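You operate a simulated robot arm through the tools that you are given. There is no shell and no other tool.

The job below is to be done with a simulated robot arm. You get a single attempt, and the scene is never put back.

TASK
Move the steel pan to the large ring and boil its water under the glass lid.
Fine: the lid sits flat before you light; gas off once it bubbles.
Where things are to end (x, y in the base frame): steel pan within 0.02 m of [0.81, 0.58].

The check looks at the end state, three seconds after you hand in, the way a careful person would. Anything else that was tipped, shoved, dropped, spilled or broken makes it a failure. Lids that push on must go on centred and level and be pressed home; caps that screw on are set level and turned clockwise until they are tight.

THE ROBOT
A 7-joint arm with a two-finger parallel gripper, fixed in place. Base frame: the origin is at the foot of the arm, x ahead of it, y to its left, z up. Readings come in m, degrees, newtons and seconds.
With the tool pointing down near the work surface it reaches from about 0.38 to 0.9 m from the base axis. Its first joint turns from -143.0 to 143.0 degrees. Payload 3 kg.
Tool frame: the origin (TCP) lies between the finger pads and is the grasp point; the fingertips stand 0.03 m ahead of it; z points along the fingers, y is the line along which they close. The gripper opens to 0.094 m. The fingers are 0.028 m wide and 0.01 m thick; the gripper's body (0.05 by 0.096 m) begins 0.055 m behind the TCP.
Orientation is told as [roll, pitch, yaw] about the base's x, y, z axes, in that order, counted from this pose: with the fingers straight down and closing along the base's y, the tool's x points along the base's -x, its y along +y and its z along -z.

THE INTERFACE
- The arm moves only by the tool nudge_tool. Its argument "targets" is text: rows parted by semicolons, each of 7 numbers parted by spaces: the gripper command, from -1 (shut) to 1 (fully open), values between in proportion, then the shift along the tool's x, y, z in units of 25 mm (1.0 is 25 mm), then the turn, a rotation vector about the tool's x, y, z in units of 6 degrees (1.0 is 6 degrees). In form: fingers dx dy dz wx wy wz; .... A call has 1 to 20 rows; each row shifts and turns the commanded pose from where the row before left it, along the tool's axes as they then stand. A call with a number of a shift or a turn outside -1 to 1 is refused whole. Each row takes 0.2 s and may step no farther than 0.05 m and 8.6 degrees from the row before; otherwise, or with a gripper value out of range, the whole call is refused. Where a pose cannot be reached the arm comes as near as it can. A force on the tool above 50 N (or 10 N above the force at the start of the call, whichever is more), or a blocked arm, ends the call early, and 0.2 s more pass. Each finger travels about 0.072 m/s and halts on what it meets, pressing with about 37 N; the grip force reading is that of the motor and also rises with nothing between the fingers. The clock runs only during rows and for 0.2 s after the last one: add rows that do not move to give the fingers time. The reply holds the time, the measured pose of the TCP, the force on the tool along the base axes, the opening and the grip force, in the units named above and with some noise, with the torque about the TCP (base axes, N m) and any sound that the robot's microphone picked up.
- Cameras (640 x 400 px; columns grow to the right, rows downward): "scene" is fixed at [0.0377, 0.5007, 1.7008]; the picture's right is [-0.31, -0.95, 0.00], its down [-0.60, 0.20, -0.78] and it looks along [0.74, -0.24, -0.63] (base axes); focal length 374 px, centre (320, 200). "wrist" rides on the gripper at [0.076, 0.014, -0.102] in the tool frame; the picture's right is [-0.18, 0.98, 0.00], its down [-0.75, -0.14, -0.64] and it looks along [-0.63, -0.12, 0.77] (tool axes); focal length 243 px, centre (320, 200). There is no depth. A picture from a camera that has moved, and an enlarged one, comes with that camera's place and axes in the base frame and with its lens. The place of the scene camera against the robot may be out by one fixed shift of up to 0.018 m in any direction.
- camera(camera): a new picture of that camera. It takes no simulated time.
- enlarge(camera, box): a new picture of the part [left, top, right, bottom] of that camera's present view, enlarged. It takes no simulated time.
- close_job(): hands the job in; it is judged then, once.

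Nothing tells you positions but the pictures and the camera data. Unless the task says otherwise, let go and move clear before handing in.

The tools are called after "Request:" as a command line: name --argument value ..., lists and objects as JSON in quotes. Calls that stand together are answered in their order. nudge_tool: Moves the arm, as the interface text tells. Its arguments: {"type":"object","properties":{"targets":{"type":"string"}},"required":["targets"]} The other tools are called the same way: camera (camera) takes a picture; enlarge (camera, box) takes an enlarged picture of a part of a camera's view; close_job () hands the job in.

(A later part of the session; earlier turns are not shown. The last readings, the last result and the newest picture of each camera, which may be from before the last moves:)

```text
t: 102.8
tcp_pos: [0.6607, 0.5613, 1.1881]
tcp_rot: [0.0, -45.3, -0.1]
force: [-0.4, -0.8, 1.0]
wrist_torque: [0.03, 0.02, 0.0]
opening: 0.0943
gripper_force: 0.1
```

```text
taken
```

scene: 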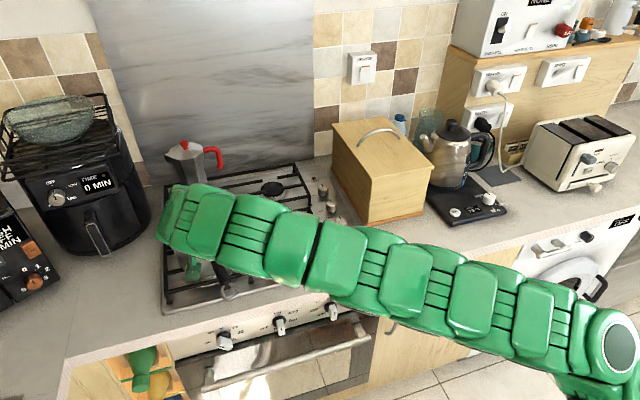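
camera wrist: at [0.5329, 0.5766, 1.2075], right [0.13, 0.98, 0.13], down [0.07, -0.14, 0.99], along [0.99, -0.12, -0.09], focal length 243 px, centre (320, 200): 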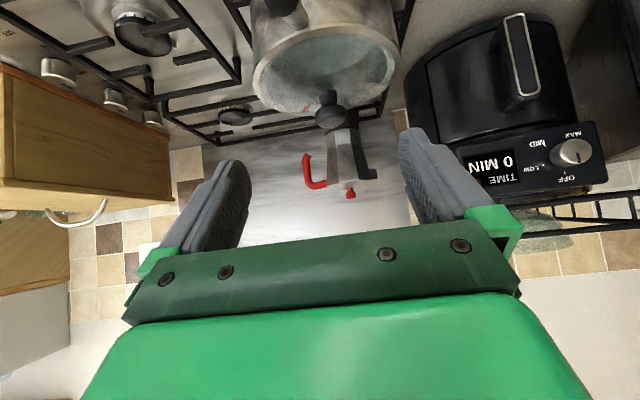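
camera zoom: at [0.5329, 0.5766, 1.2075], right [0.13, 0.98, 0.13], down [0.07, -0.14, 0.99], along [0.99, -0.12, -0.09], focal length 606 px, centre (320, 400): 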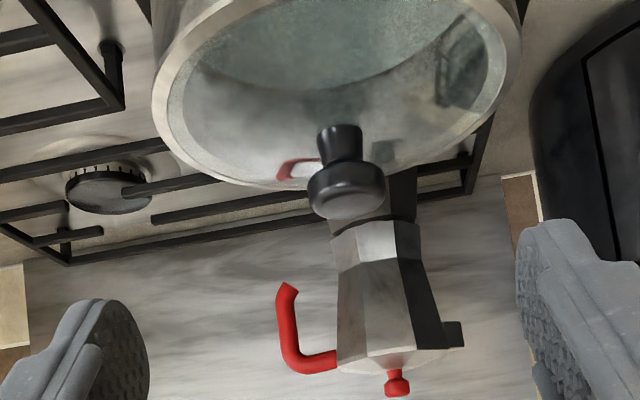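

The lid's knob triangulates to (0.800, 0.569), so the pan is about 15 mm from target: inside tolerance but close to the limit. The offset lies along heading 48°, so I'll move into place to push the pan gently 11 mm that way with closed fingers, low on the wall.

Request:
nudge_tool --targets "1 0 -1 0 0 0 0; 0.5 0 -1 0 0 0 0; 0 0 -1 0 0 0 0; -0.5 0 -1 0 0 0 0; -1 0 -1 0 0 0 0; -1 0 -0.24 0 0 0 0; -1 0 0 0 -0.639 0 -0.631; -1 0 0 0 -0.639 0 -0.631; -1 0 0 0 -0.639 0 -0.631; -1 0 0 0 -0.639 0 -0.631; -1 0 0 0 -0.639 0 -0.631; -1 0 0 0 -0.639 0 -0.631; -1 0 0 0 -0.639 0 -0.631; -1 0 0 0 -0.639 0 -0.631; -1 0 0 0 -0.639 0 -0.631; -1 0 0 0 0 0 0; -1 0 0 0 0 0 0"

Request:
camera --camera "wrist"

Request:
camera --camera "scene"

```text
t: 106.4
tcp_pos: [0.6585, 0.4308, 1.1892]
tcp_rot: [0.0, -45.4, 48.5]
force: [-0.6, -0.4, 0.4]
wrist_torque: [0.01, -0.03, 0.03]
opening: 0.0
gripper_force: 32.9
```

```text
taken
camera wrist: at [0.5624, 0.3458, 1.2065], right [-0.65, 0.75, 0.13], down [0.15, -0.04, 0.99], along [0.74, 0.66, -0.09], focal length 243 px, centre (320, 200)
```

wrist: 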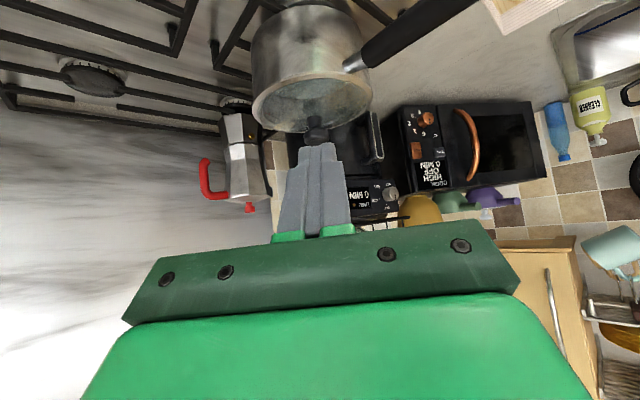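

```text
taken
```

scene: 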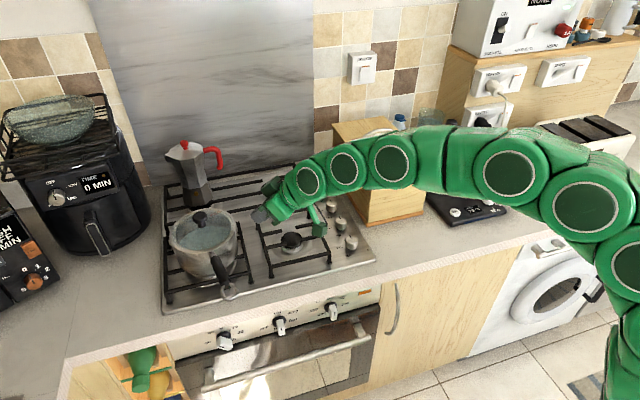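

Request:
nudge_tool --targets "-1 0.526 -0.083 0.882 0 0 0; -1 0.526 -0.083 0.882 0 0 0; -1 0.526 -0.083 0.882 0 0 0; -1 0.526 -0.083 0.882 0 0 0; -1 0.526 -0.083 0.882 0 0 0; -1 0.526 -0.083 0.882 0 0 0; -1 0.526 -0.083 0.882 0 0 0; -1 0 0 0 0 0 0; -1 0 0 0 0 0 0"

Request:
camera --camera "wrist"

Request:
enlarge --camera "scene" --box '[150, 190, 310, 310]'

```text
t: 108.4
tcp_pos: [0.6972, 0.4542, 1.0147]
tcp_rot: [-0.1, -45.4, 48.6]
force: [-0.9, 0.1, -0.6]
wrist_torque: [0.0, 0.01, 0.0]
opening: 0.0
gripper_force: 33.5
```

```text
taken
camera wrist: at [0.6038, 0.3698, 1.0324], right [-0.65, 0.75, 0.13], down [0.15, -0.04, 0.99], along [0.74, 0.66, -0.09], focal length 243 px, centre (320, 200)
```

wrist: 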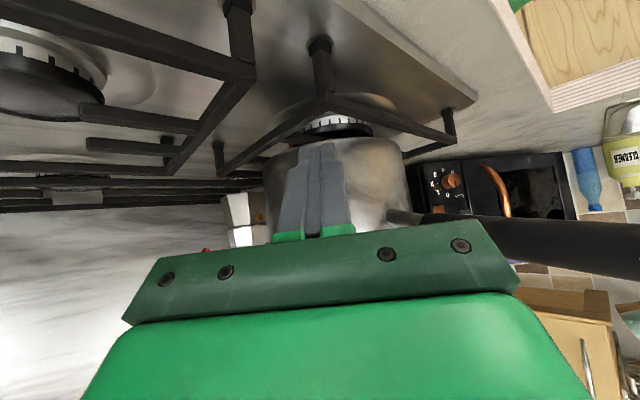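

```text
3.33 times, centred on (230, 250) of scene
camera zoom: at [0.0377, 0.5007, 1.7008], right [-0.31, -0.95, 0.0], down [-0.6, 0.2, -0.78], along [0.74, -0.24, -0.63], focal length 1248 px, centre (620, 33)
```

zoom: 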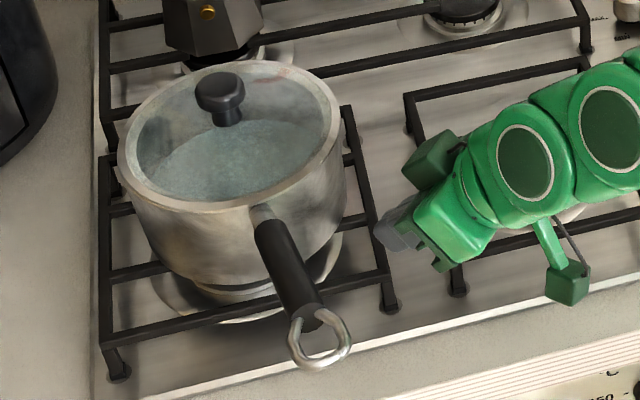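

The view shows the pan lined up ahead of the fingers, with the burner centre further along the same heading, which confirms the push direction. I'll advance to near contact and then push in small steps.

Request:
nudge_tool --targets "-1 -0.45 0 0.45 0 0 0; -1 -0.45 0 0.45 0 0 0; -1 0 0 0 0 0 0; -1 0 0 0 0 0 0"

Request:
nudge_tool --targets "-1 -0.056 0 0.057 0 0 0; -1 0 0 0 0 0 0"

Request:
nudge_tool --targets "-1 -0.056 0 0.057 0 0 0; -1 0 0 0 0 0 0"

Request:
nudge_tool --targets "-1 -0.056 0 0.057 0 0 0; -1 0 0 0 0 0 0"

Request:
enlarge --camera "scene" --box '[150, 190, 310, 310]'

```text
t: 109.4
tcp_pos: [0.7192, 0.479, 1.0142]
tcp_rot: [0.0, -45.3, 48.5]
force: [-0.5, 0.0, 0.6]
wrist_torque: [-0.06, 0.0, 0.0]
opening: 0.0
gripper_force: 33.0
```

```text
t: 110.0
tcp_pos: [0.7205, 0.4797, 1.0156]
tcp_rot: [-0.1, -45.4, 48.5]
force: [0.5, 0.2, -0.3]
wrist_torque: [-0.02, 0.02, -0.01]
opening: 0.0001
gripper_force: 33.5
```

```text
t: 110.6
tcp_pos: [0.722, 0.48, 1.0138]
tcp_rot: [0.0, -45.4, 48.5]
force: [0.5, -0.6, -1.3]
wrist_torque: [0.0, 0.02, 0.01]
opening: 0.0
gripper_force: 33.1
```

```text
t: 111.2
tcp_pos: [0.7228, 0.4814, 1.0146]
tcp_rot: [-0.1, -45.5, 48.5]
force: [1.2, 0.0, 0.0]
wrist_torque: [-0.01, 0.01, 0.05]
opening: 0.0001
gripper_force: 32.9
```

```text
3.33 times, centred on (230, 250) of scene
camera zoom: at [0.0377, 0.5007, 1.7008], right [-0.31, -0.95, 0.0], down [-0.6, 0.2, -0.78], along [0.74, -0.24, -0.63], focal length 1248 px, centre (620, 33)
```

zoom: 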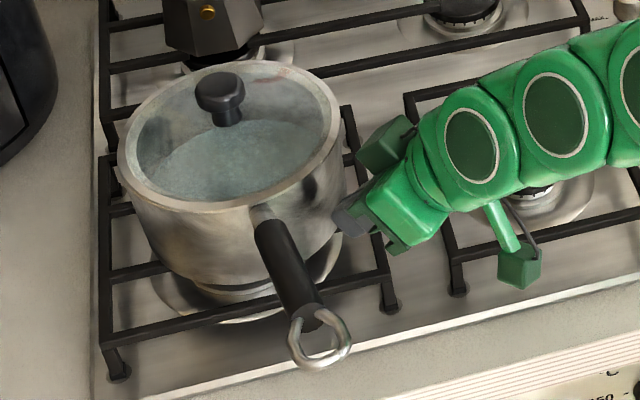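

Request:
nudge_tool --targets "-1 -0.056 0 0.057 0 0 0; -1 0 0 0 0 0 0"

Request:
nudge_tool --targets "-1 -0.056 0 0.057 0 0 0; -1 0 0 0 0 0 0"

Request:
nudge_tool --targets "-1 -0.056 0 0.057 0 0 0; -1 0 0 0 0 0 0"

Request:
nudge_tool --targets "-1 -0.056 0 0.057 0 0 0; -1 0 0 0 0 0 0"

Request:
enlarge --camera "scene" --box '[150, 190, 310, 310]'

```text
t: 111.8
tcp_pos: [0.725, 0.4832, 1.0144]
tcp_rot: [0.0, -45.4, 48.4]
force: [0.3, -0.6, 0.7]
wrist_torque: [0.02, -0.01, 0.0]
opening: 0.0
gripper_force: 33.0
```

```text
t: 112.4
tcp_pos: [0.7263, 0.4847, 1.0141]
tcp_rot: [0.1, -45.3, 48.5]
force: [0.6, -0.3, 0.5]
wrist_torque: [-0.02, -0.04, -0.03]
opening: 0.0001
gripper_force: 32.4
```

```text
t: 113.0
tcp_pos: [0.7276, 0.4871, 1.0146]
tcp_rot: [0.0, -45.3, 48.4]
force: [-0.1, -0.9, 0.1]
wrist_torque: [0.0, -0.01, -0.02]
opening: 0.0
gripper_force: 32.5
```

```text
t: 113.6
tcp_pos: [0.7299, 0.4879, 1.0141]
tcp_rot: [-0.1, -45.3, 48.5]
force: [0.1, 0.3, 0.7]
wrist_torque: [-0.05, -0.05, -0.01]
opening: 0.0001
gripper_force: 33.1
```

```text
3.33 times, centred on (230, 250) of scene
camera zoom: at [0.0377, 0.5007, 1.7008], right [-0.31, -0.95, 0.0], down [-0.6, 0.2, -0.78], along [0.74, -0.24, -0.63], focal length 1248 px, centre (620, 33)
```

zoom: 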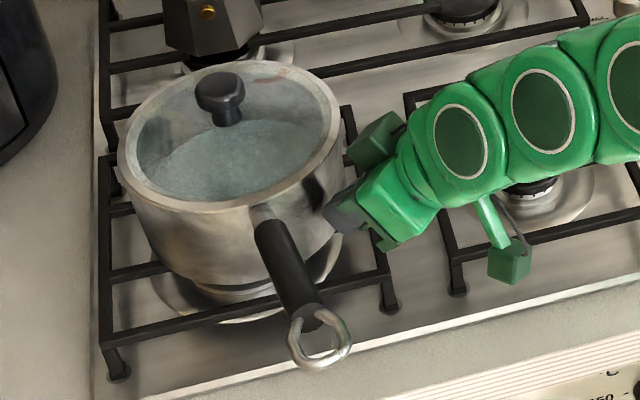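

Request:
nudge_tool --targets "-1 -0.056 0 0.057 0 0 0; -1 0 0 0 0 0 0"

Request:
nudge_tool --targets "-1 -0.056 0 0.057 0 0 0; -1 0 0 0 0 0 0"

Request:
nudge_tool --targets "-1 -0.056 0 0.057 0 0 0; -1 0 0 0 0 0 0"

Request:
enlarge --camera "scene" --box '[150, 190, 310, 310]'

Request:
camera --camera "wrist"

```text
t: 114.2
tcp_pos: [0.7301, 0.4881, 1.0149]
tcp_rot: [-0.1, -45.3, 48.5]
force: [-2.3, -4.0, 2.8]
wrist_torque: [-0.04, -0.05, -0.1]
opening: 0.0002
gripper_force: 33.2
```

```text
t: 114.8
tcp_pos: [0.7327, 0.4903, 1.0149]
tcp_rot: [0.1, -45.4, 48.4]
force: [-2.1, -3.5, 0.1]
wrist_torque: [-0.03, 0.0, -0.05]
opening: 0.0
gripper_force: 33.0
```

```text
t: 115.4
tcp_pos: [0.7332, 0.4928, 1.0137]
tcp_rot: [0.0, -45.2, 48.5]
force: [-2.5, -3.9, 1.1]
wrist_torque: [-0.02, 0.0, -0.07]
opening: 0.0
gripper_force: 32.7
```

```text
3.33 times, centred on (230, 250) of scene
camera zoom: at [0.0377, 0.5007, 1.7008], right [-0.31, -0.95, 0.0], down [-0.6, 0.2, -0.78], along [0.74, -0.24, -0.63], focal length 1248 px, centre (620, 33)
```

zoom: 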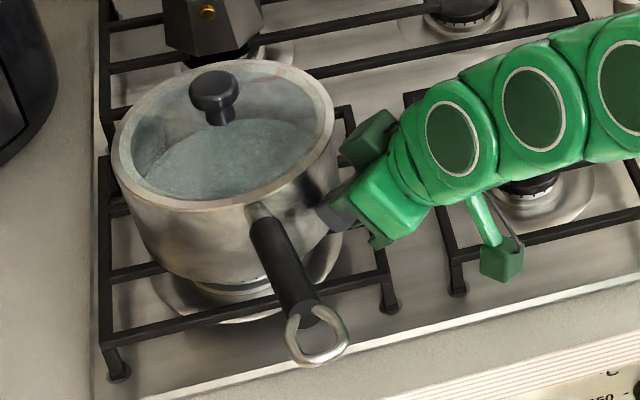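

```text
taken
camera wrist: at [0.6377, 0.4082, 1.0327], right [-0.65, 0.75, 0.13], down [0.15, -0.04, 0.99], along [0.74, 0.66, -0.09], focal length 243 px, centre (320, 200)
```

wrist: 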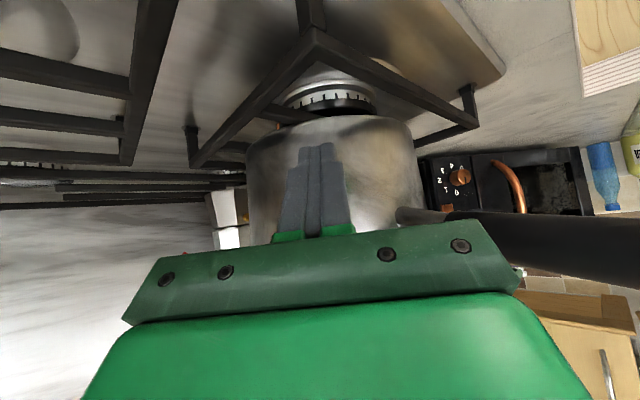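

Contact is about 4.5 N and the pan slides smoothly. I'll push roughly 8 mm more.

Request:
nudge_tool --targets "-1 -0.056 0 0.057 0 0 0; -1 -0.056 0 0.057 0 0 0; -1 0 0 0 0 0 0"

Request:
nudge_tool --targets "-1 -0.056 0 0.057 0 0 0; -1 -0.056 0 0.057 0 0 0; -1 0 0 0 0 0 0"

Request:
enlarge --camera "scene" --box '[150, 190, 310, 310]'

Request:
camera --camera "wrist"

```text
t: 116.2
tcp_pos: [0.7352, 0.4968, 1.0148]
tcp_rot: [0.0, -45.3, 48.5]
force: [-2.2, -3.1, 0.2]
wrist_torque: [-0.02, 0.0, -0.06]
opening: 0.0
gripper_force: 33.1
```

```text
t: 117.0
tcp_pos: [0.74, 0.498, 1.0141]
tcp_rot: [0.0, -45.3, 48.5]
force: [0.1, -2.0, 0.7]
wrist_torque: [-0.06, 0.0, -0.09]
opening: 0.0002
gripper_force: 33.0
```

```text
3.33 times, centred on (230, 250) of scene
camera zoom: at [0.0377, 0.5007, 1.7008], right [-0.31, -0.95, 0.0], down [-0.6, 0.2, -0.78], along [0.74, -0.24, -0.63], focal length 1248 px, centre (620, 33)
```

zoom: 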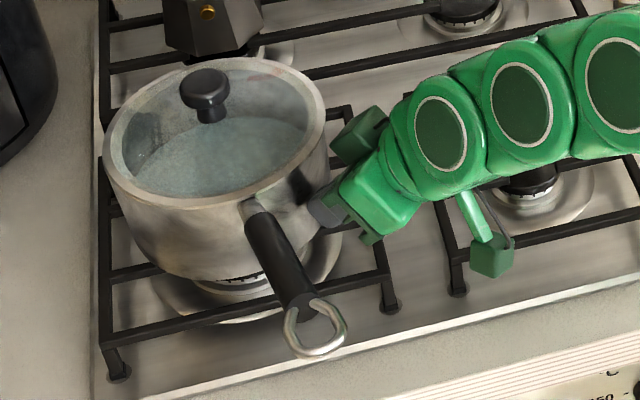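

```text
taken
camera wrist: at [0.6435, 0.414, 1.033], right [-0.65, 0.75, 0.13], down [0.15, -0.04, 0.99], along [0.74, 0.66, -0.09], focal length 243 px, centre (320, 200)
```

wrist: 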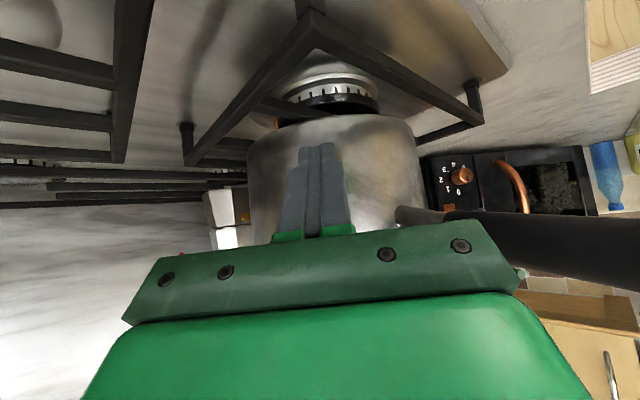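

The pan should now be within a few millimetres of (0.81, 0.58). I'll back straight off and rise.

Request:
nudge_tool --targets "-1 0.4 0 -0.4 0 0 0; -1 0.7 0 -0.7 0 0 0; -1 0.7 0 -0.7 0 0 0; -1 0 0 -1 0 0 0; -1 -0.3 0 -1 0 0 0; -1 -0.5 0 -0.8 0 0 0; -1 -0.7 0 -0.7 0 0 0; -1 -0.7 0 -0.7 0 0 0; -1 -0.7 0 -0.7 0 0 0; -1 0 0 0 0 0 0; -1 0 0 0 0 0 0"

Request:
enlarge --camera "scene" --box '[160, 200, 240, 260]'

Request:
camera --camera "wrist"

Request:
camera --camera "scene"

```text
t: 119.4
tcp_pos: [0.6711, 0.4224, 1.1522]
tcp_rot: [0.0, -45.3, 48.5]
force: [-0.8, -0.2, -0.5]
wrist_torque: [0.05, -0.03, 0.06]
opening: 0.0
gripper_force: 32.8
```

```text
6.67 times, centred on (200, 230) of scene
camera zoom: at [0.0377, 0.5007, 1.7008], right [-0.31, -0.95, 0.0], down [-0.6, 0.2, -0.78], along [0.74, -0.24, -0.63], focal length 2497 px, centre (1120, 0)
```

zoom: 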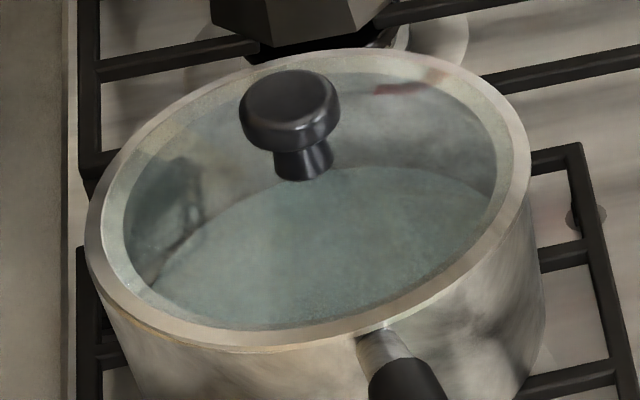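

```text
taken
camera wrist: at [0.5769, 0.3383, 1.1703], right [-0.65, 0.75, 0.13], down [0.15, -0.04, 0.99], along [0.74, 0.66, -0.09], focal length 243 px, centre (320, 200)
```

wrist: 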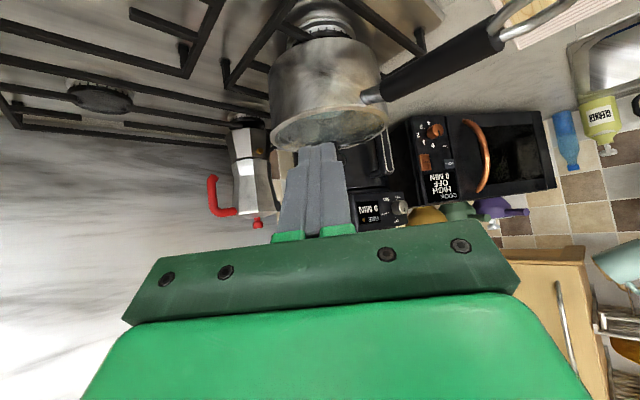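

```text
taken
```

scene: 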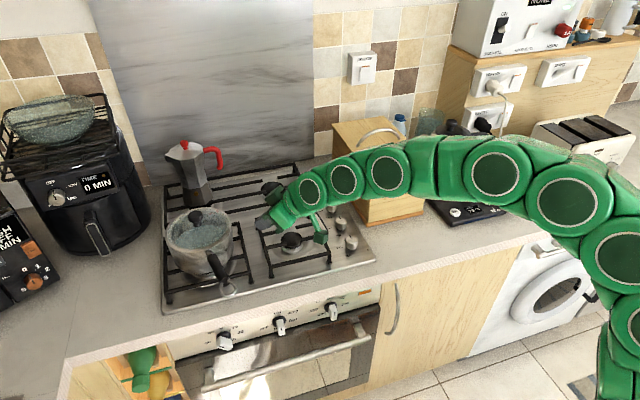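

The pan is in place and the lid is flat. Now for the gas knob: I'll bring the tool back to vertical and view the knobs and their icons.

Request:
nudge_tool --targets "-1 0 0 0 0 1 0; -1 0 0 0 0 1 0; -1 0 0 0 0 1 0; -1 0 0 0 0 1 0; -1 0 0 0 0 1 0; -1 0 0 0 0 1 0; -1 0 0 0 0 1 0; 0 0 0 0 0 0.55 0; 1 0 0 0 0 0 1; 1 0 0 0 0 0 1; 1 0 0 0 0 0 1; 1 0 0 0 0 0 1; 1 0 0 0 0 0 1; 1 0 0 0 0 0 1; 1 0 0 0 0 0 1; 1 0 0 0 0 0 1; 1 0 0 0 0 0 0.08; 1 0 0 0 0 0 0"

Request:
nudge_tool --targets "1 0.2 -1 0 0 0 0; 1 0.2 -1 0 0 0 0; 1 0.2 -1 0 0 0 0; 1 0.2 -1 0 0 0 0; 1 0.2 -1 0 0 0 0; 1 0.2 -1 0 0 0 0; 1 0.2 -1 0 0 0 0; 1 0.2 -1 0 0 0 0; 1 0.2 -1 0 0 0 0; 1 0 0 0 0 0 0; 1 0 0 0 0 0 0"

Request:
camera --camera "wrist"

Request:
enlarge --camera "wrist" --box '[240, 80, 400, 220]'

```text
t: 123.2
tcp_pos: [0.6717, 0.4239, 1.152]
tcp_rot: [-0.1, 0.0, 0.1]
force: [0.1, -0.8, 0.2]
wrist_torque: [-0.04, -0.03, 0.01]
opening: 0.0938
gripper_force: 0.1
```

```text
t: 125.6
tcp_pos: [0.6272, 0.1983, 1.1518]
tcp_rot: [0.1, 0.0, 0.0]
force: [-0.6, -0.3, 0.5]
wrist_torque: [0.0, -0.01, 0.0]
opening: 0.094
gripper_force: 0.1
```

```text
taken
camera wrist: at [0.5509, 0.2135, 1.2547], right [0.18, 0.98, 0.0], down [0.75, -0.14, 0.64], along [0.63, -0.12, -0.77], focal length 243 px, centre (320, 200)
```

wrist: 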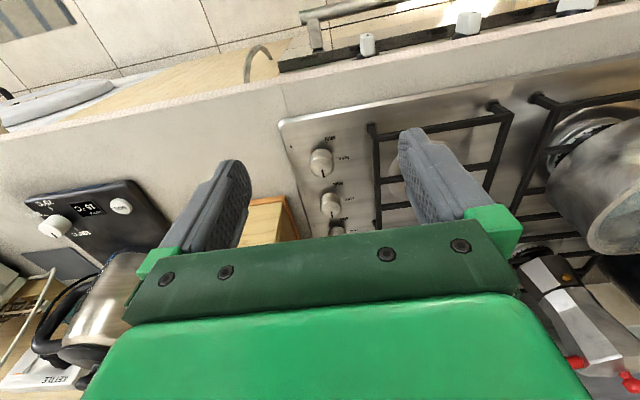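

```text
2.86 times, centred on (320, 150) of wrist
camera zoom: at [0.5509, 0.2135, 1.2547], right [0.18, 0.98, 0.0], down [0.75, -0.14, 0.64], along [0.63, -0.12, -0.77], focal length 693 px, centre (320, 343)
```

zoom: 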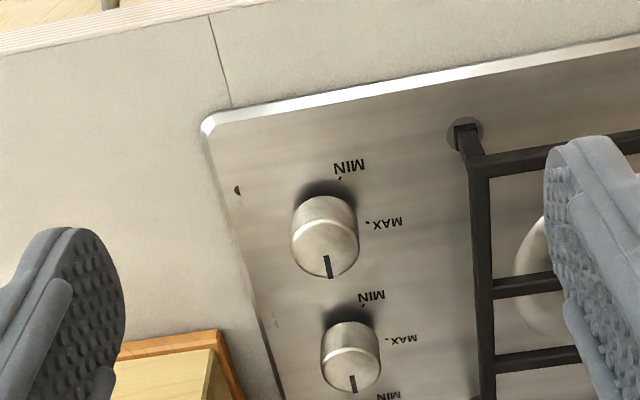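

Request:
enlarge --camera "wrist" --box '[293, 184, 317, 199]'

Request:
nudge_tool --targets "1 -1 0 0 0 0 0; 1 -1 0 0 0 0 0; 1 -1 0 0 0 0 0; 1 0 0 0 0 0 0; 1 0 0 0 0 0 0"

Request:
camera --camera "wrist"

Request:
enlarge --camera "wrist" --box '[260, 80, 380, 220]'

Request:
enlarge --camera "wrist" --box '[285, 130, 325, 155]'

Request:
enlarge --camera "wrist" --box '[295, 180, 335, 205]'

```text
16.00 times, centred on (305, 192) of wrist
camera zoom: at [0.5509, 0.2135, 1.2547], right [0.18, 0.98, 0.0], down [0.75, -0.14, 0.64], along [0.63, -0.12, -0.77], focal length 3882 px, centre (560, 336)
```

zoom: 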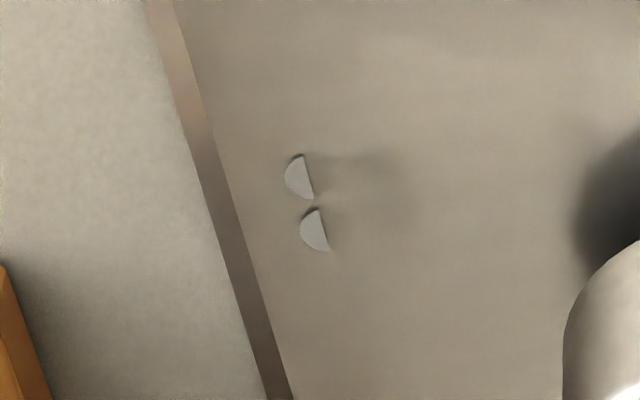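

```text
t: 126.8
tcp_pos: [0.7018, 0.1976, 1.1525]
tcp_rot: [0.0, 0.0, 0.0]
force: [1.0, 0.3, -0.5]
wrist_torque: [0.01, -0.01, 0.0]
opening: 0.0941
gripper_force: 0.0
```

```text
taken
camera wrist: at [0.6255, 0.2133, 1.2551], right [0.18, 0.98, 0.0], down [0.75, -0.14, 0.64], along [0.63, -0.12, -0.77], focal length 243 px, centre (320, 200)
```

wrist: 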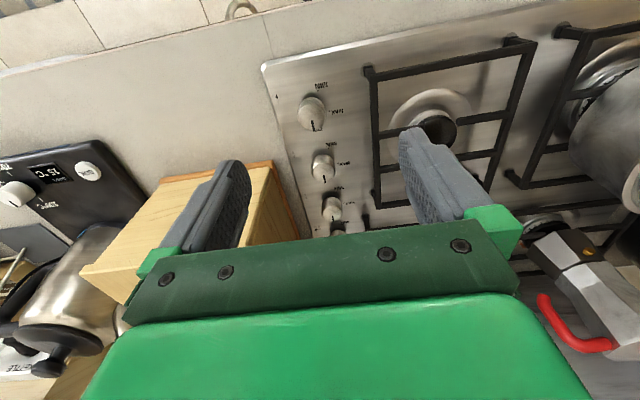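

```text
2.86 times, centred on (320, 150) of wrist
camera zoom: at [0.6255, 0.2133, 1.2551], right [0.18, 0.98, 0.0], down [0.75, -0.14, 0.64], along [0.63, -0.12, -0.77], focal length 693 px, centre (320, 343)
```

zoom: 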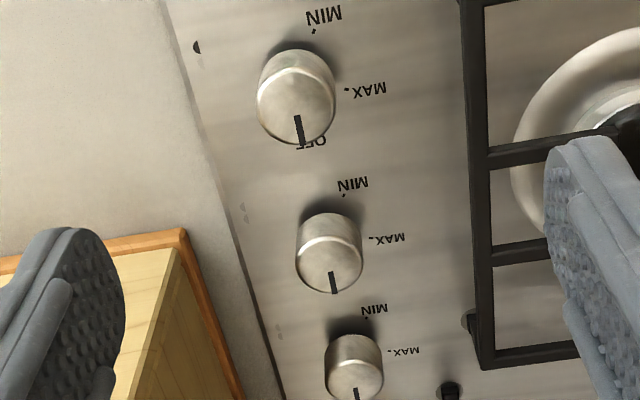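

```text
16.00 times, centred on (305, 142) of wrist
camera zoom: at [0.6255, 0.2133, 1.2551], right [0.18, 0.98, 0.0], down [0.75, -0.14, 0.64], along [0.63, -0.12, -0.77], focal length 3882 px, centre (560, 1120)
```

zoom: 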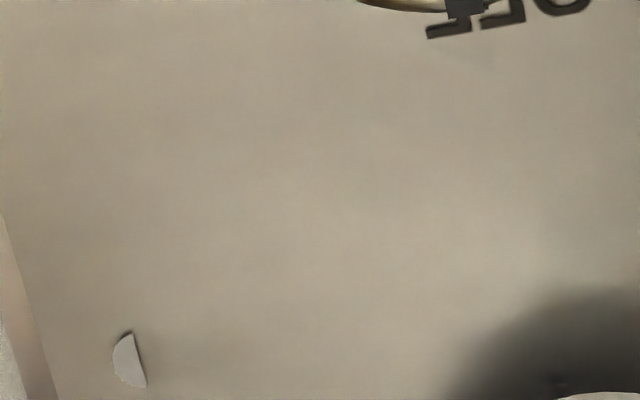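

```text
16.00 times, centred on (315, 192) of wrist
camera zoom: at [0.6255, 0.2133, 1.2551], right [0.18, 0.98, 0.0], down [0.75, -0.14, 0.64], along [0.63, -0.12, -0.77], focal length 3882 px, centre (400, 320)
```

zoom: 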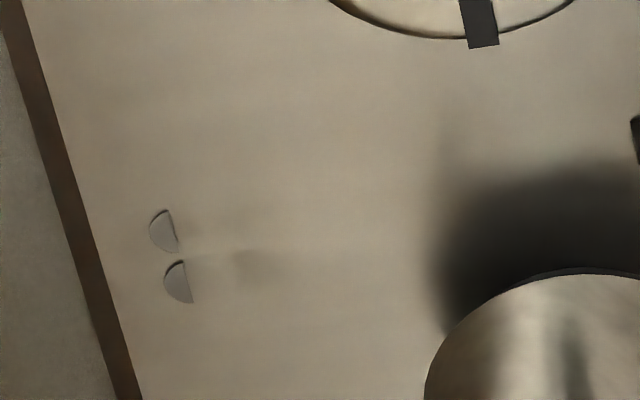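

The smudged dark dots confirm it: the second knob from the front drives the front-left ring. It is at about (0.830, 0.180), top near z = 0.943. I'll pre-rotate the tool to yaw -55° so I can turn +90° to MAX, then hover above the knob.

Request:
nudge_tool --targets "0.25 0 0 0 0 0 1; 0.25 0 0 0 0 0 1; 0.25 0 0 0 0 0 1; 0.25 0 0 0 0 0 1; 0.25 0 0 0 0 0 1; 0.25 0 0 0 0 0 1; 0.25 0 0 0 0 0 1; 0.25 0 0 0 0 0 1; 0.25 0 0 0 0 0 1; 0.25 0 0 0 0 0 0.17; 0.25 0 0 0 0 0 0"

Request:
camera --camera "wrist"

```text
t: 129.2
tcp_pos: [0.7032, 0.1988, 1.1529]
tcp_rot: [-0.1, 0.0, -55.0]
force: [0.3, -0.2, 0.9]
wrist_torque: [0.0, -0.02, -0.04]
opening: 0.0592
gripper_force: 0.1
```

```text
taken
camera wrist: at [0.6696, 0.2704, 1.2553], right [0.91, 0.41, 0.0], down [0.32, -0.7, 0.64], along [0.26, -0.58, -0.77], focal length 243 px, centre (320, 200)
```

wrist: 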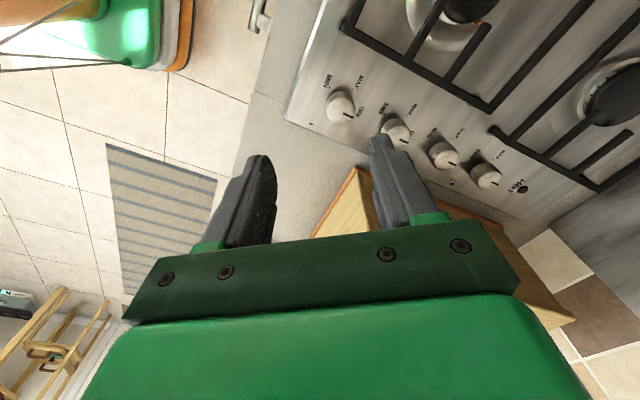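

Request:
nudge_tool --targets "0.25 -0.875 0.926 0.5 0 0 0; 0.25 -0.875 0.926 0.8 0 0 0; 0.25 -0.875 0.926 1 0 0 0; 0.25 -0.875 0.926 1 0 0 0; 0.25 0 0 0.4 0 0 0; 0.25 0 0 0 0 0 0; 0.25 0 0 0 0 0 0"

Request:
camera --camera "wrist"

Request:
enlarge --camera "wrist" --box '[220, 60, 420, 220]'

Request:
enlarge --camera "scene" --box '[290, 150, 410, 270]'

```text
t: 130.8
tcp_pos: [0.8288, 0.1809, 1.059]
tcp_rot: [0.1, 0.0, -55.0]
force: [0.0, 0.1, -0.2]
wrist_torque: [0.0, 0.03, 0.01]
opening: 0.0589
gripper_force: 0.2
```

```text
taken
camera wrist: at [0.7951, 0.252, 1.1621], right [0.91, 0.41, 0.0], down [0.32, -0.7, 0.64], along [0.27, -0.58, -0.77], focal length 243 px, centre (320, 200)
```

wrist: 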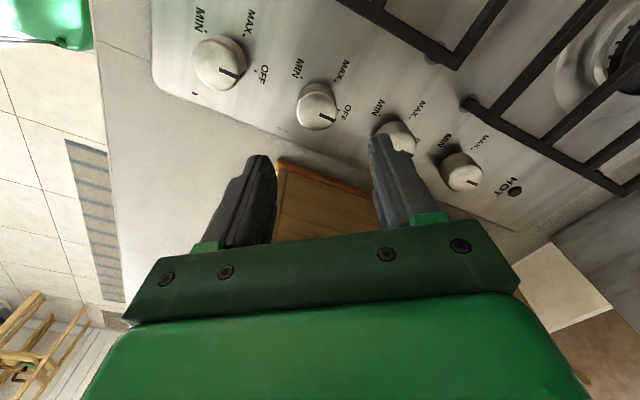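

```text
2.50 times, centred on (320, 140) of wrist
camera zoom: at [0.7951, 0.252, 1.1621], right [0.91, 0.41, 0.0], down [0.32, -0.7, 0.64], along [0.27, -0.58, -0.77], focal length 606 px, centre (320, 350)
```

zoom: 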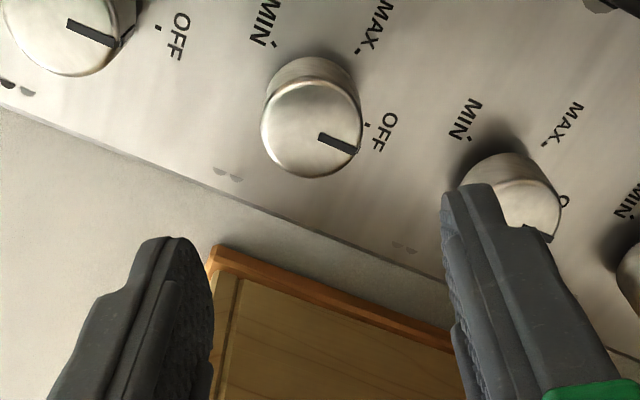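

```text
3.33 times, centred on (350, 210) of scene
camera zoom: at [0.0377, 0.5007, 1.7008], right [-0.31, -0.95, 0.0], down [-0.6, 0.2, -0.78], along [0.74, -0.24, -0.63], focal length 1248 px, centre (220, 167)
```

zoom: 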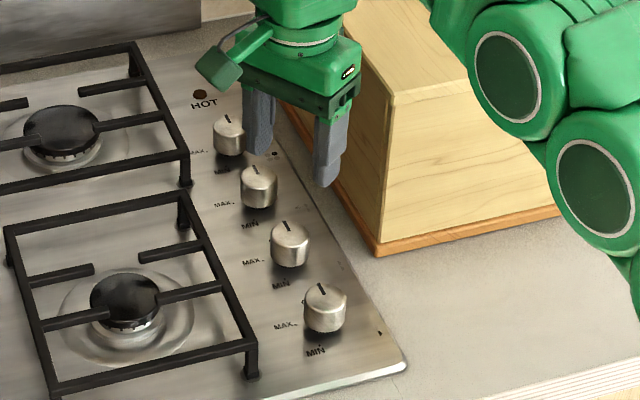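

The knob is at (0.826, 0.180). I'll make a small correction and descend around it.

Request:
nudge_tool --targets "0.25 0 -0.11 0.5 0 0 0; 0.25 0 0 0.8 0 0 0; 0.25 0 0 0.8 0 0 0; 0.25 0 0 0.8 0 0 0; 0.25 0 0 0.7 0 0 0; 0.25 0 0 0 0 0 0; 0.25 0 0 0 0 0 0"

Request:
camera --camera "wrist"

Request:
enlarge --camera "wrist" --box '[220, 60, 420, 220]'

Request:
enlarge --camera "scene" --box '[290, 170, 390, 270]'

```text
t: 132.4
tcp_pos: [0.8265, 0.1798, 0.9675]
tcp_rot: [0.1, 0.0, -55.0]
force: [-0.2, 0.3, 0.3]
wrist_torque: [-0.01, 0.01, -0.01]
opening: 0.0588
gripper_force: 0.1
```

```text
taken
camera wrist: at [0.793, 0.2516, 1.0716], right [0.91, 0.41, 0.0], down [0.32, -0.7, 0.64], along [0.27, -0.58, -0.77], focal length 243 px, centre (320, 200)
```

wrist: 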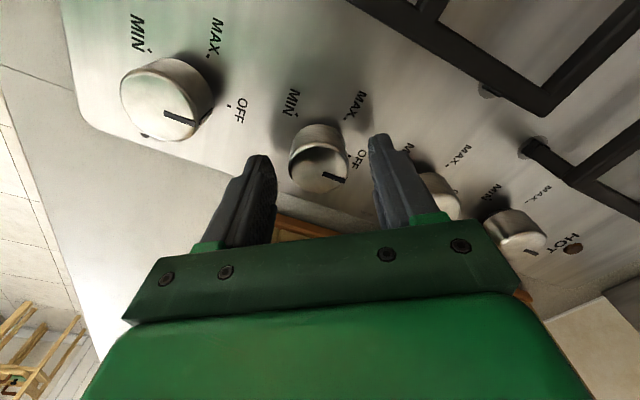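

```text
2.50 times, centred on (320, 140) of wrist
camera zoom: at [0.793, 0.2516, 1.0716], right [0.91, 0.41, 0.0], down [0.32, -0.7, 0.64], along [0.27, -0.58, -0.77], focal length 606 px, centre (320, 350)
```

zoom: 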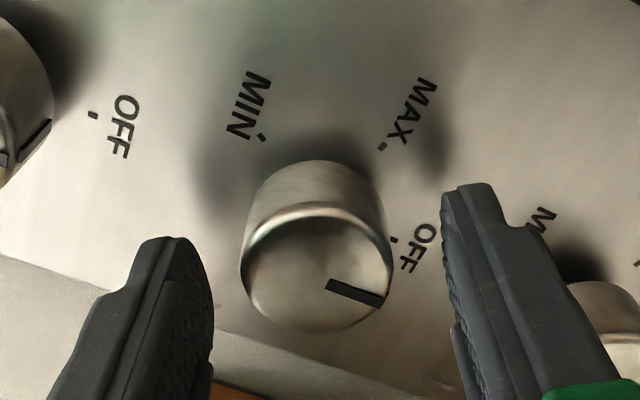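

```text
4.00 times, centred on (340, 220) of scene
camera zoom: at [0.0377, 0.5007, 1.7008], right [-0.31, -0.95, 0.0], down [-0.6, 0.2, -0.78], along [0.74, -0.24, -0.63], focal length 1498 px, centre (240, 120)
```

zoom: 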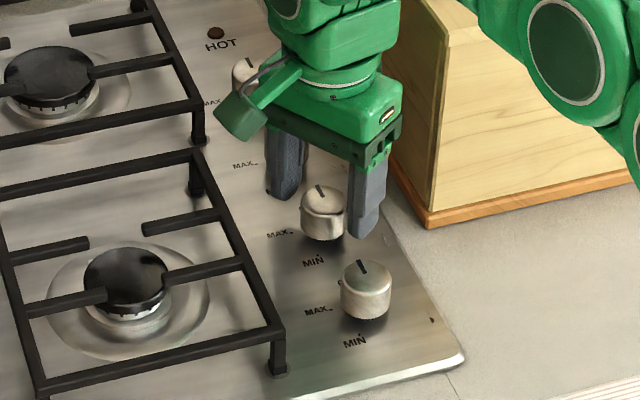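

Request:
nudge_tool --targets "0.25 0 0 0.4 0 0 0; 0.25 0 0 0 0 0 0; 0 0 0 0 0 0 0; -0.2 0 0 0 0 0 0; -0.4 0 0 0 0 0 0; -0.7 0 0 0 0 0 0; -1 0 0 0 0 0 0; -1 0 0 0 0 0 0"

Request:
enlarge --camera "wrist" --box '[220, 60, 420, 220]'

Request:
enlarge --camera "scene" --box '[310, 190, 370, 250]'

```text
t: 134.2
tcp_pos: [0.8249, 0.1788, 0.9579]
tcp_rot: [0.0, 0.0, -55.0]
force: [-6.0, -3.5, -0.4]
wrist_torque: [0.08, 0.19, 0.01]
opening: 0.0347
gripper_force: 44.8
```

```text
2.50 times, centred on (320, 140) of wrist
camera zoom: at [0.7933, 0.2502, 1.0616], right [0.91, 0.41, 0.0], down [0.32, -0.7, 0.64], along [0.26, -0.58, -0.77], focal length 606 px, centre (320, 350)
```

zoom: 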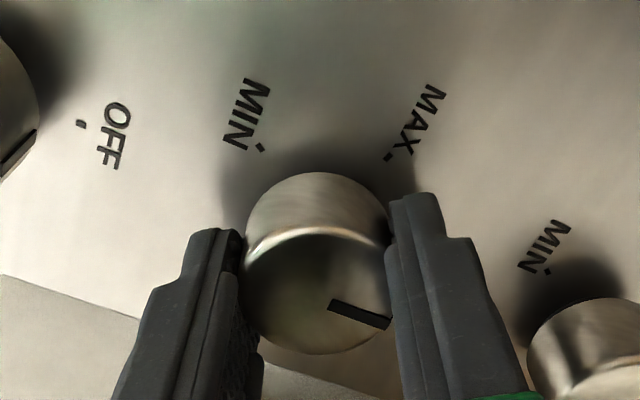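

```text
6.67 times, centred on (340, 220) of scene
camera zoom: at [0.0377, 0.5007, 1.7008], right [-0.31, -0.95, 0.0], down [-0.6, 0.2, -0.78], along [0.74, -0.24, -0.63], focal length 2497 px, centre (187, 67)
```

zoom: 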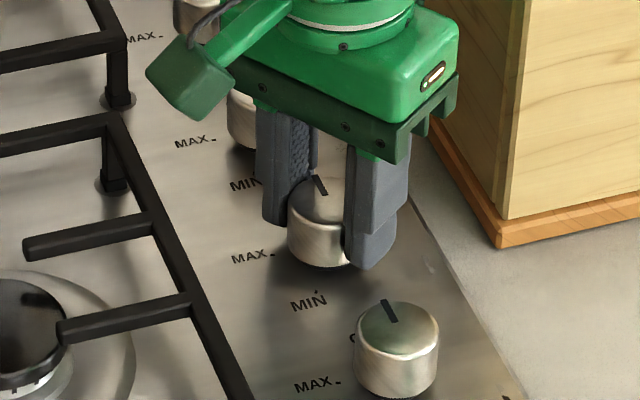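

The knob is gripped with some lateral load. I'll relieve that with a tiny shift, then begin turning counter-clockwise toward MAX and check whether the pointer follows.

Request:
nudge_tool --targets "-1 0 -0.06 0 0 0 0; -1 0 0 0 0 0 0; -1 0 0 0 0 0 -0.6; -1 0 0 0 0 0 -0.6; -1 0 0 0 0 0 -0.6; -1 0 0 0 0 0 0"

Request:
enlarge --camera "wrist" --box '[220, 60, 420, 220]'

Request:
enlarge --camera "scene" --box '[310, 190, 370, 250]'

```text
t: 135.6
tcp_pos: [0.8267, 0.1787, 0.9592]
tcp_rot: [0.1, -0.2, -44.2]
force: [45.3, 16.9, -10.1]
wrist_torque: [0.33, -0.61, -0.9]
opening: 0.0348
gripper_force: 45.3
```

```text
2.50 times, centred on (320, 140) of wrist
camera zoom: at [0.781, 0.2424, 1.062], right [0.82, 0.58, 0.0], down [0.44, -0.63, 0.64], along [0.37, -0.52, -0.77], focal length 606 px, centre (320, 350)
```

zoom: 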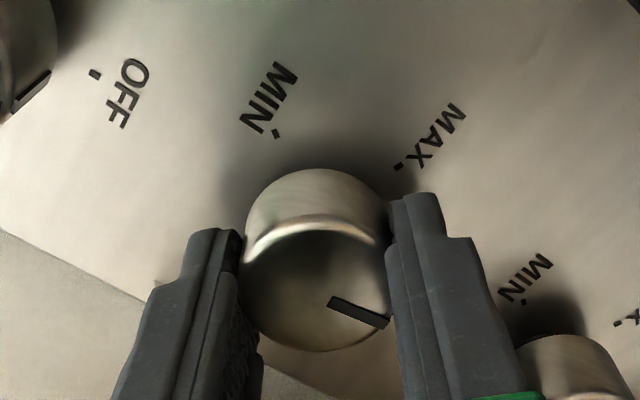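

```text
6.67 times, centred on (340, 220) of scene
camera zoom: at [0.0377, 0.5007, 1.7008], right [-0.31, -0.95, 0.0], down [-0.6, 0.2, -0.78], along [0.74, -0.24, -0.63], focal length 2497 px, centre (187, 67)
```

zoom: 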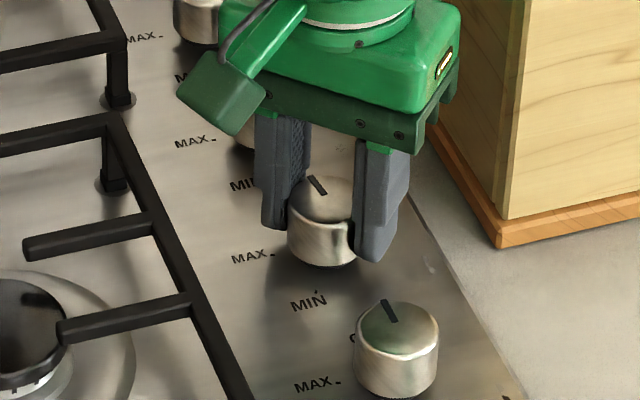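

The pointer turns with the gripper without any push, but my shift overloaded it sideways. I'll undo most of that shift and check.

Request:
nudge_tool --targets "-1 0 0.025 0 0 0 0; -1 0 0.02 0 0 0 0; -1 0 0 0 0 0 0"

```text
t: 136.4
tcp_pos: [0.8274, 0.1773, 0.9598]
tcp_rot: [0.0, 0.1, -44.3]
force: [33.9, 5.5, -2.4]
wrist_torque: [-0.04, -0.67, -0.62]
opening: 0.035
gripper_force: 45.1
```

Request:
nudge_tool --targets "-1 -0.022 0.03 0 0 0 0; -1 0 0 0 0 0 0; -1 0 0 0 0 0 0"

```text
t: 137.2
tcp_pos: [0.8271, 0.1776, 0.9582]
tcp_rot: [-0.1, 0.0, -44.4]
force: [10.3, -5.8, 0.3]
wrist_torque: [-0.08, -0.12, -0.49]
opening: 0.0345
gripper_force: 45.0
```

Request:
nudge_tool --targets "-1 -0.014 0.004 0 0 0 0; -1 0 0 0 0 0 -0.6; -1 0 0 0 0 0 -0.6; -1 0 0 0 0 0 -0.6; -1 0 0 0 0 0 -0.6; -1 0 0 0 0 0 0"

```text
t: 138.6
tcp_pos: [0.8261, 0.179, 0.9597]
tcp_rot: [0.0, 0.0, -29.8]
force: [-9.5, -5.9, -3.4]
wrist_torque: [-0.11, 0.11, -0.28]
opening: 0.0347
gripper_force: 44.5
```

Request:
nudge_tool --targets "-1 0.006 -0.01 0 0 0 -0.6; -1 0 0 0 0 0 -0.6; -1 0 0 0 0 0 -0.6; -1 0 0 0 0 0 -0.6; -1 0 0 0 0 0 -0.6; -1 0 0 0 0 0 -0.6; -1 0 0 0 0 0 0"

Request:
enlarge --camera "scene" --box '[310, 190, 370, 250]'

Request:
enlarge --camera "wrist" --box '[220, 60, 420, 220]'

Request:
enlarge --camera "scene" --box '[150, 190, 270, 310]'

```text
t: 140.2
tcp_pos: [0.8268, 0.1792, 0.9596]
tcp_rot: [0.1, -0.1, -8.1]
force: [7.8, 17.0, -1.3]
wrist_torque: [0.25, -0.37, -0.26]
opening: 0.0348
gripper_force: 44.9
```

```text
6.67 times, centred on (340, 220) of scene
camera zoom: at [0.0377, 0.5007, 1.7008], right [-0.31, -0.95, 0.0], down [-0.6, 0.2, -0.78], along [0.74, -0.24, -0.63], focal length 2497 px, centre (187, 67)
```

zoom: 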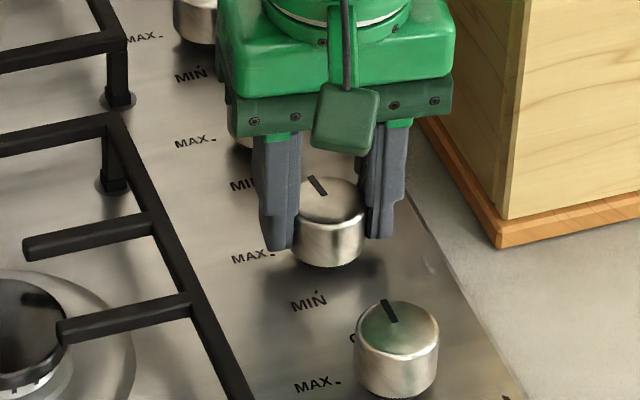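

```text
2.50 times, centred on (320, 140) of wrist
camera zoom: at [0.7531, 0.2055, 1.0624], right [0.32, 0.95, 0.0], down [0.72, -0.25, 0.64], along [0.61, -0.21, -0.77], focal length 606 px, centre (320, 350)
```

zoom: 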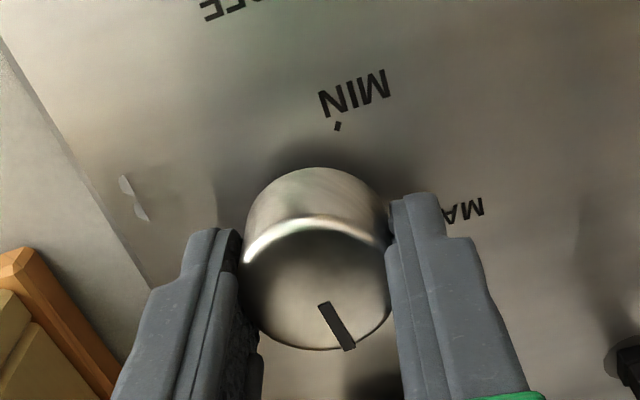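

```text
3.33 times, centred on (210, 250) of scene
camera zoom: at [0.0377, 0.5007, 1.7008], right [-0.31, -0.95, 0.0], down [-0.6, 0.2, -0.78], along [0.74, -0.24, -0.63], focal length 1248 px, centre (687, 33)
```

zoom: 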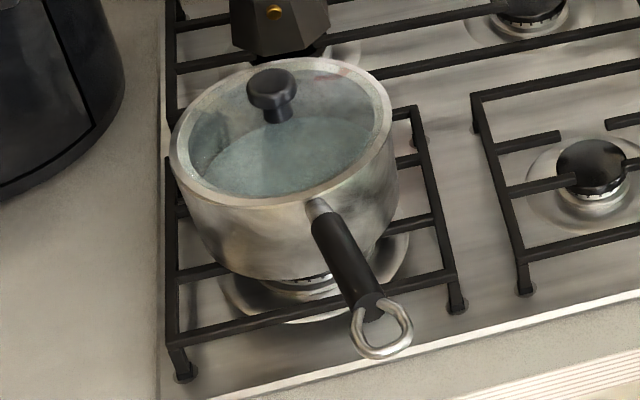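

The pointer has stayed at OFF, so the fingers slipped; the knob probably has to be pressed in before turning. I'll release, turn back to -55°, regrip, press down and then turn.

Request:
nudge_tool --targets "-0.3 0 0 0 0 0 0; 0 0 0 0 0 0 0; 0.25 0 0 0 0 0 0; 0.25 0 0 -0.1 0 0 0.9; 0.25 0 0 0 0 0 0.9; 0.25 0 0 0 0 0 0.9; 0.25 0 0 0 0 0 0.9; 0.25 0 0 0 0 0 0.9; 0.25 0 0 0 0 0 0.9; 0.25 0 0 0 0 0 0.9; 0.25 0 0 0 0 0 0.9; 0.25 0 0 0 0 0 0.6; 0.25 0 0 0 0 0 0; 0.25 0 0 0 0 0 0"

Request:
enlarge --camera "wrist" --box '[220, 60, 420, 220]'

```text
t: 143.2
tcp_pos: [0.8276, 0.1787, 0.9618]
tcp_rot: [0.0, 0.0, -55.1]
force: [0.4, -0.1, -0.1]
wrist_torque: [0.0, -0.01, -0.03]
opening: 0.0586
gripper_force: 0.0
```

```text
2.50 times, centred on (320, 140) of wrist
camera zoom: at [0.7945, 0.2503, 1.0648], right [0.91, 0.41, 0.0], down [0.32, -0.7, 0.64], along [0.27, -0.58, -0.77], focal length 606 px, centre (320, 350)
```

zoom: 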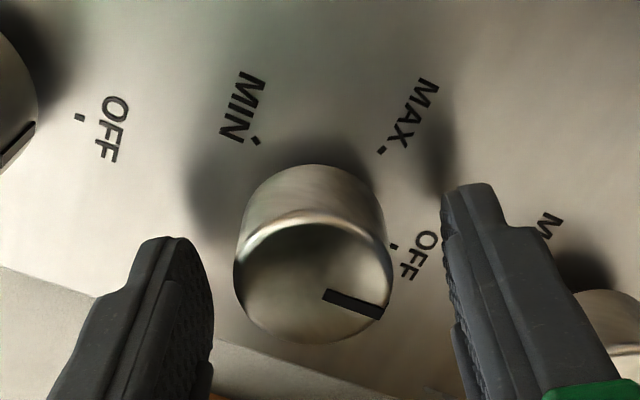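

Request:
nudge_tool --targets "0.25 0 -0.08 0 0 0 0; 0 0 0 0 0 0 0; -0.2 0 0 0 0 0 0; -0.4 0 0 0 0 0 0; -0.7 0 0 0 0 0 0; -1 0 0 0 0 0 0; -1 0 0 0 0 0 0"

Request:
nudge_tool --targets "-1 0 0 0.06 0 0 0; -1 0 0 0 0 0 0"

Request:
nudge_tool --targets "-1 0 0 0.06 0 0 0; -1 0 0 0 0 0 0"

```text
t: 144.8
tcp_pos: [0.8272, 0.1782, 0.9631]
tcp_rot: [0.0, 0.0, -54.9]
force: [26.6, 15.4, -2.5]
wrist_torque: [0.19, -0.5, -0.1]
opening: 0.0344
gripper_force: 44.9
```

```text
t: 145.4
tcp_pos: [0.8255, 0.1775, 0.9611]
tcp_rot: [0.1, 0.0, -54.9]
force: [31.6, 19.1, 2.3]
wrist_torque: [0.41, -0.58, -0.07]
opening: 0.0348
gripper_force: 45.2
```

```text
t: 146.0
tcp_pos: [0.8262, 0.1785, 0.9594]
tcp_rot: [0.1, 0.0, -55.0]
force: [38.5, 22.9, 4.2]
wrist_torque: [0.34, -0.82, -0.12]
opening: 0.0348
gripper_force: 45.5
```

Request:
nudge_tool --targets "-1 0 0.03 0 0 0 0; -1 0 0.03 0 0 0 0; -1 0 0 0 0 0 0"

```text
t: 146.8
tcp_pos: [0.8255, 0.1776, 0.9586]
tcp_rot: [0.0, -0.1, -55.0]
force: [5.1, 8.1, 11.8]
wrist_torque: [0.13, -0.07, -0.07]
opening: 0.0348
gripper_force: 45.6
```

Request:
nudge_tool --targets "-1 0 0 0.05 0 0 0; -1 0 0 0 0 0 0"

Request:
nudge_tool --targets "-1 0 0 0.05 0 0 0; -1 0 0 0 0 0 0"

Request:
enlarge --camera "scene" --box '[310, 190, 370, 250]'

Request:
enlarge --camera "wrist" --box '[220, 60, 420, 220]'

```text
t: 147.4
tcp_pos: [0.8261, 0.1779, 0.9573]
tcp_rot: [0.0, 0.0, -54.9]
force: [-11.4, 3.4, 27.7]
wrist_torque: [0.44, 0.58, -0.01]
opening: 0.0345
gripper_force: 44.5
```

```text
t: 148.0
tcp_pos: [0.8274, 0.1782, 0.9568]
tcp_rot: [0.1, 0.0, -54.9]
force: [-9.5, 3.6, 35.8]
wrist_torque: [-0.04, 0.33, -0.03]
opening: 0.0344
gripper_force: 44.8
```

```text
6.67 times, centred on (340, 220) of scene
camera zoom: at [0.0377, 0.5007, 1.7008], right [-0.31, -0.95, 0.0], down [-0.6, 0.2, -0.78], along [0.74, -0.24, -0.63], focal length 2497 px, centre (187, 67)
```

zoom: 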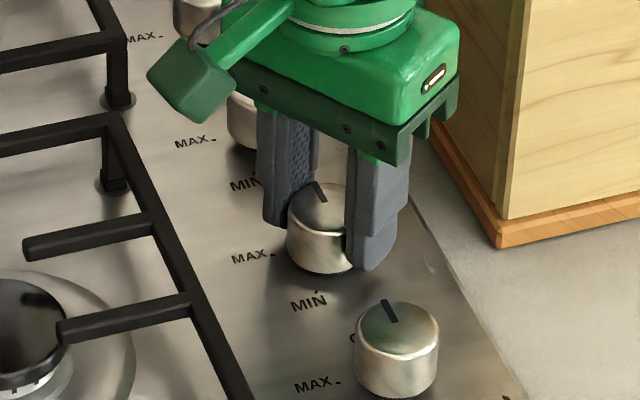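

```text
2.50 times, centred on (320, 140) of wrist
camera zoom: at [0.7933, 0.2497, 1.0601], right [0.91, 0.41, 0.0], down [0.31, -0.7, 0.64], along [0.27, -0.58, -0.77], focal length 606 px, centre (320, 350)
```

zoom: 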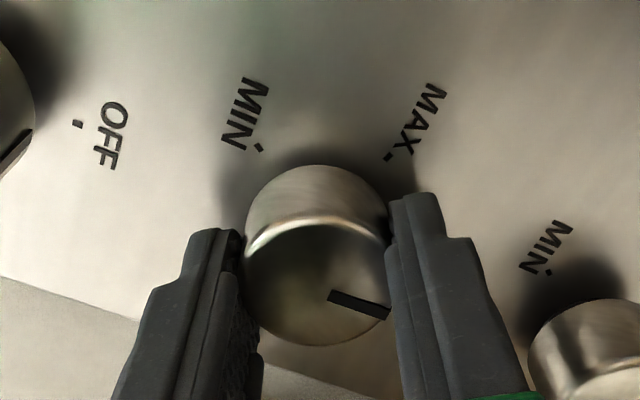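

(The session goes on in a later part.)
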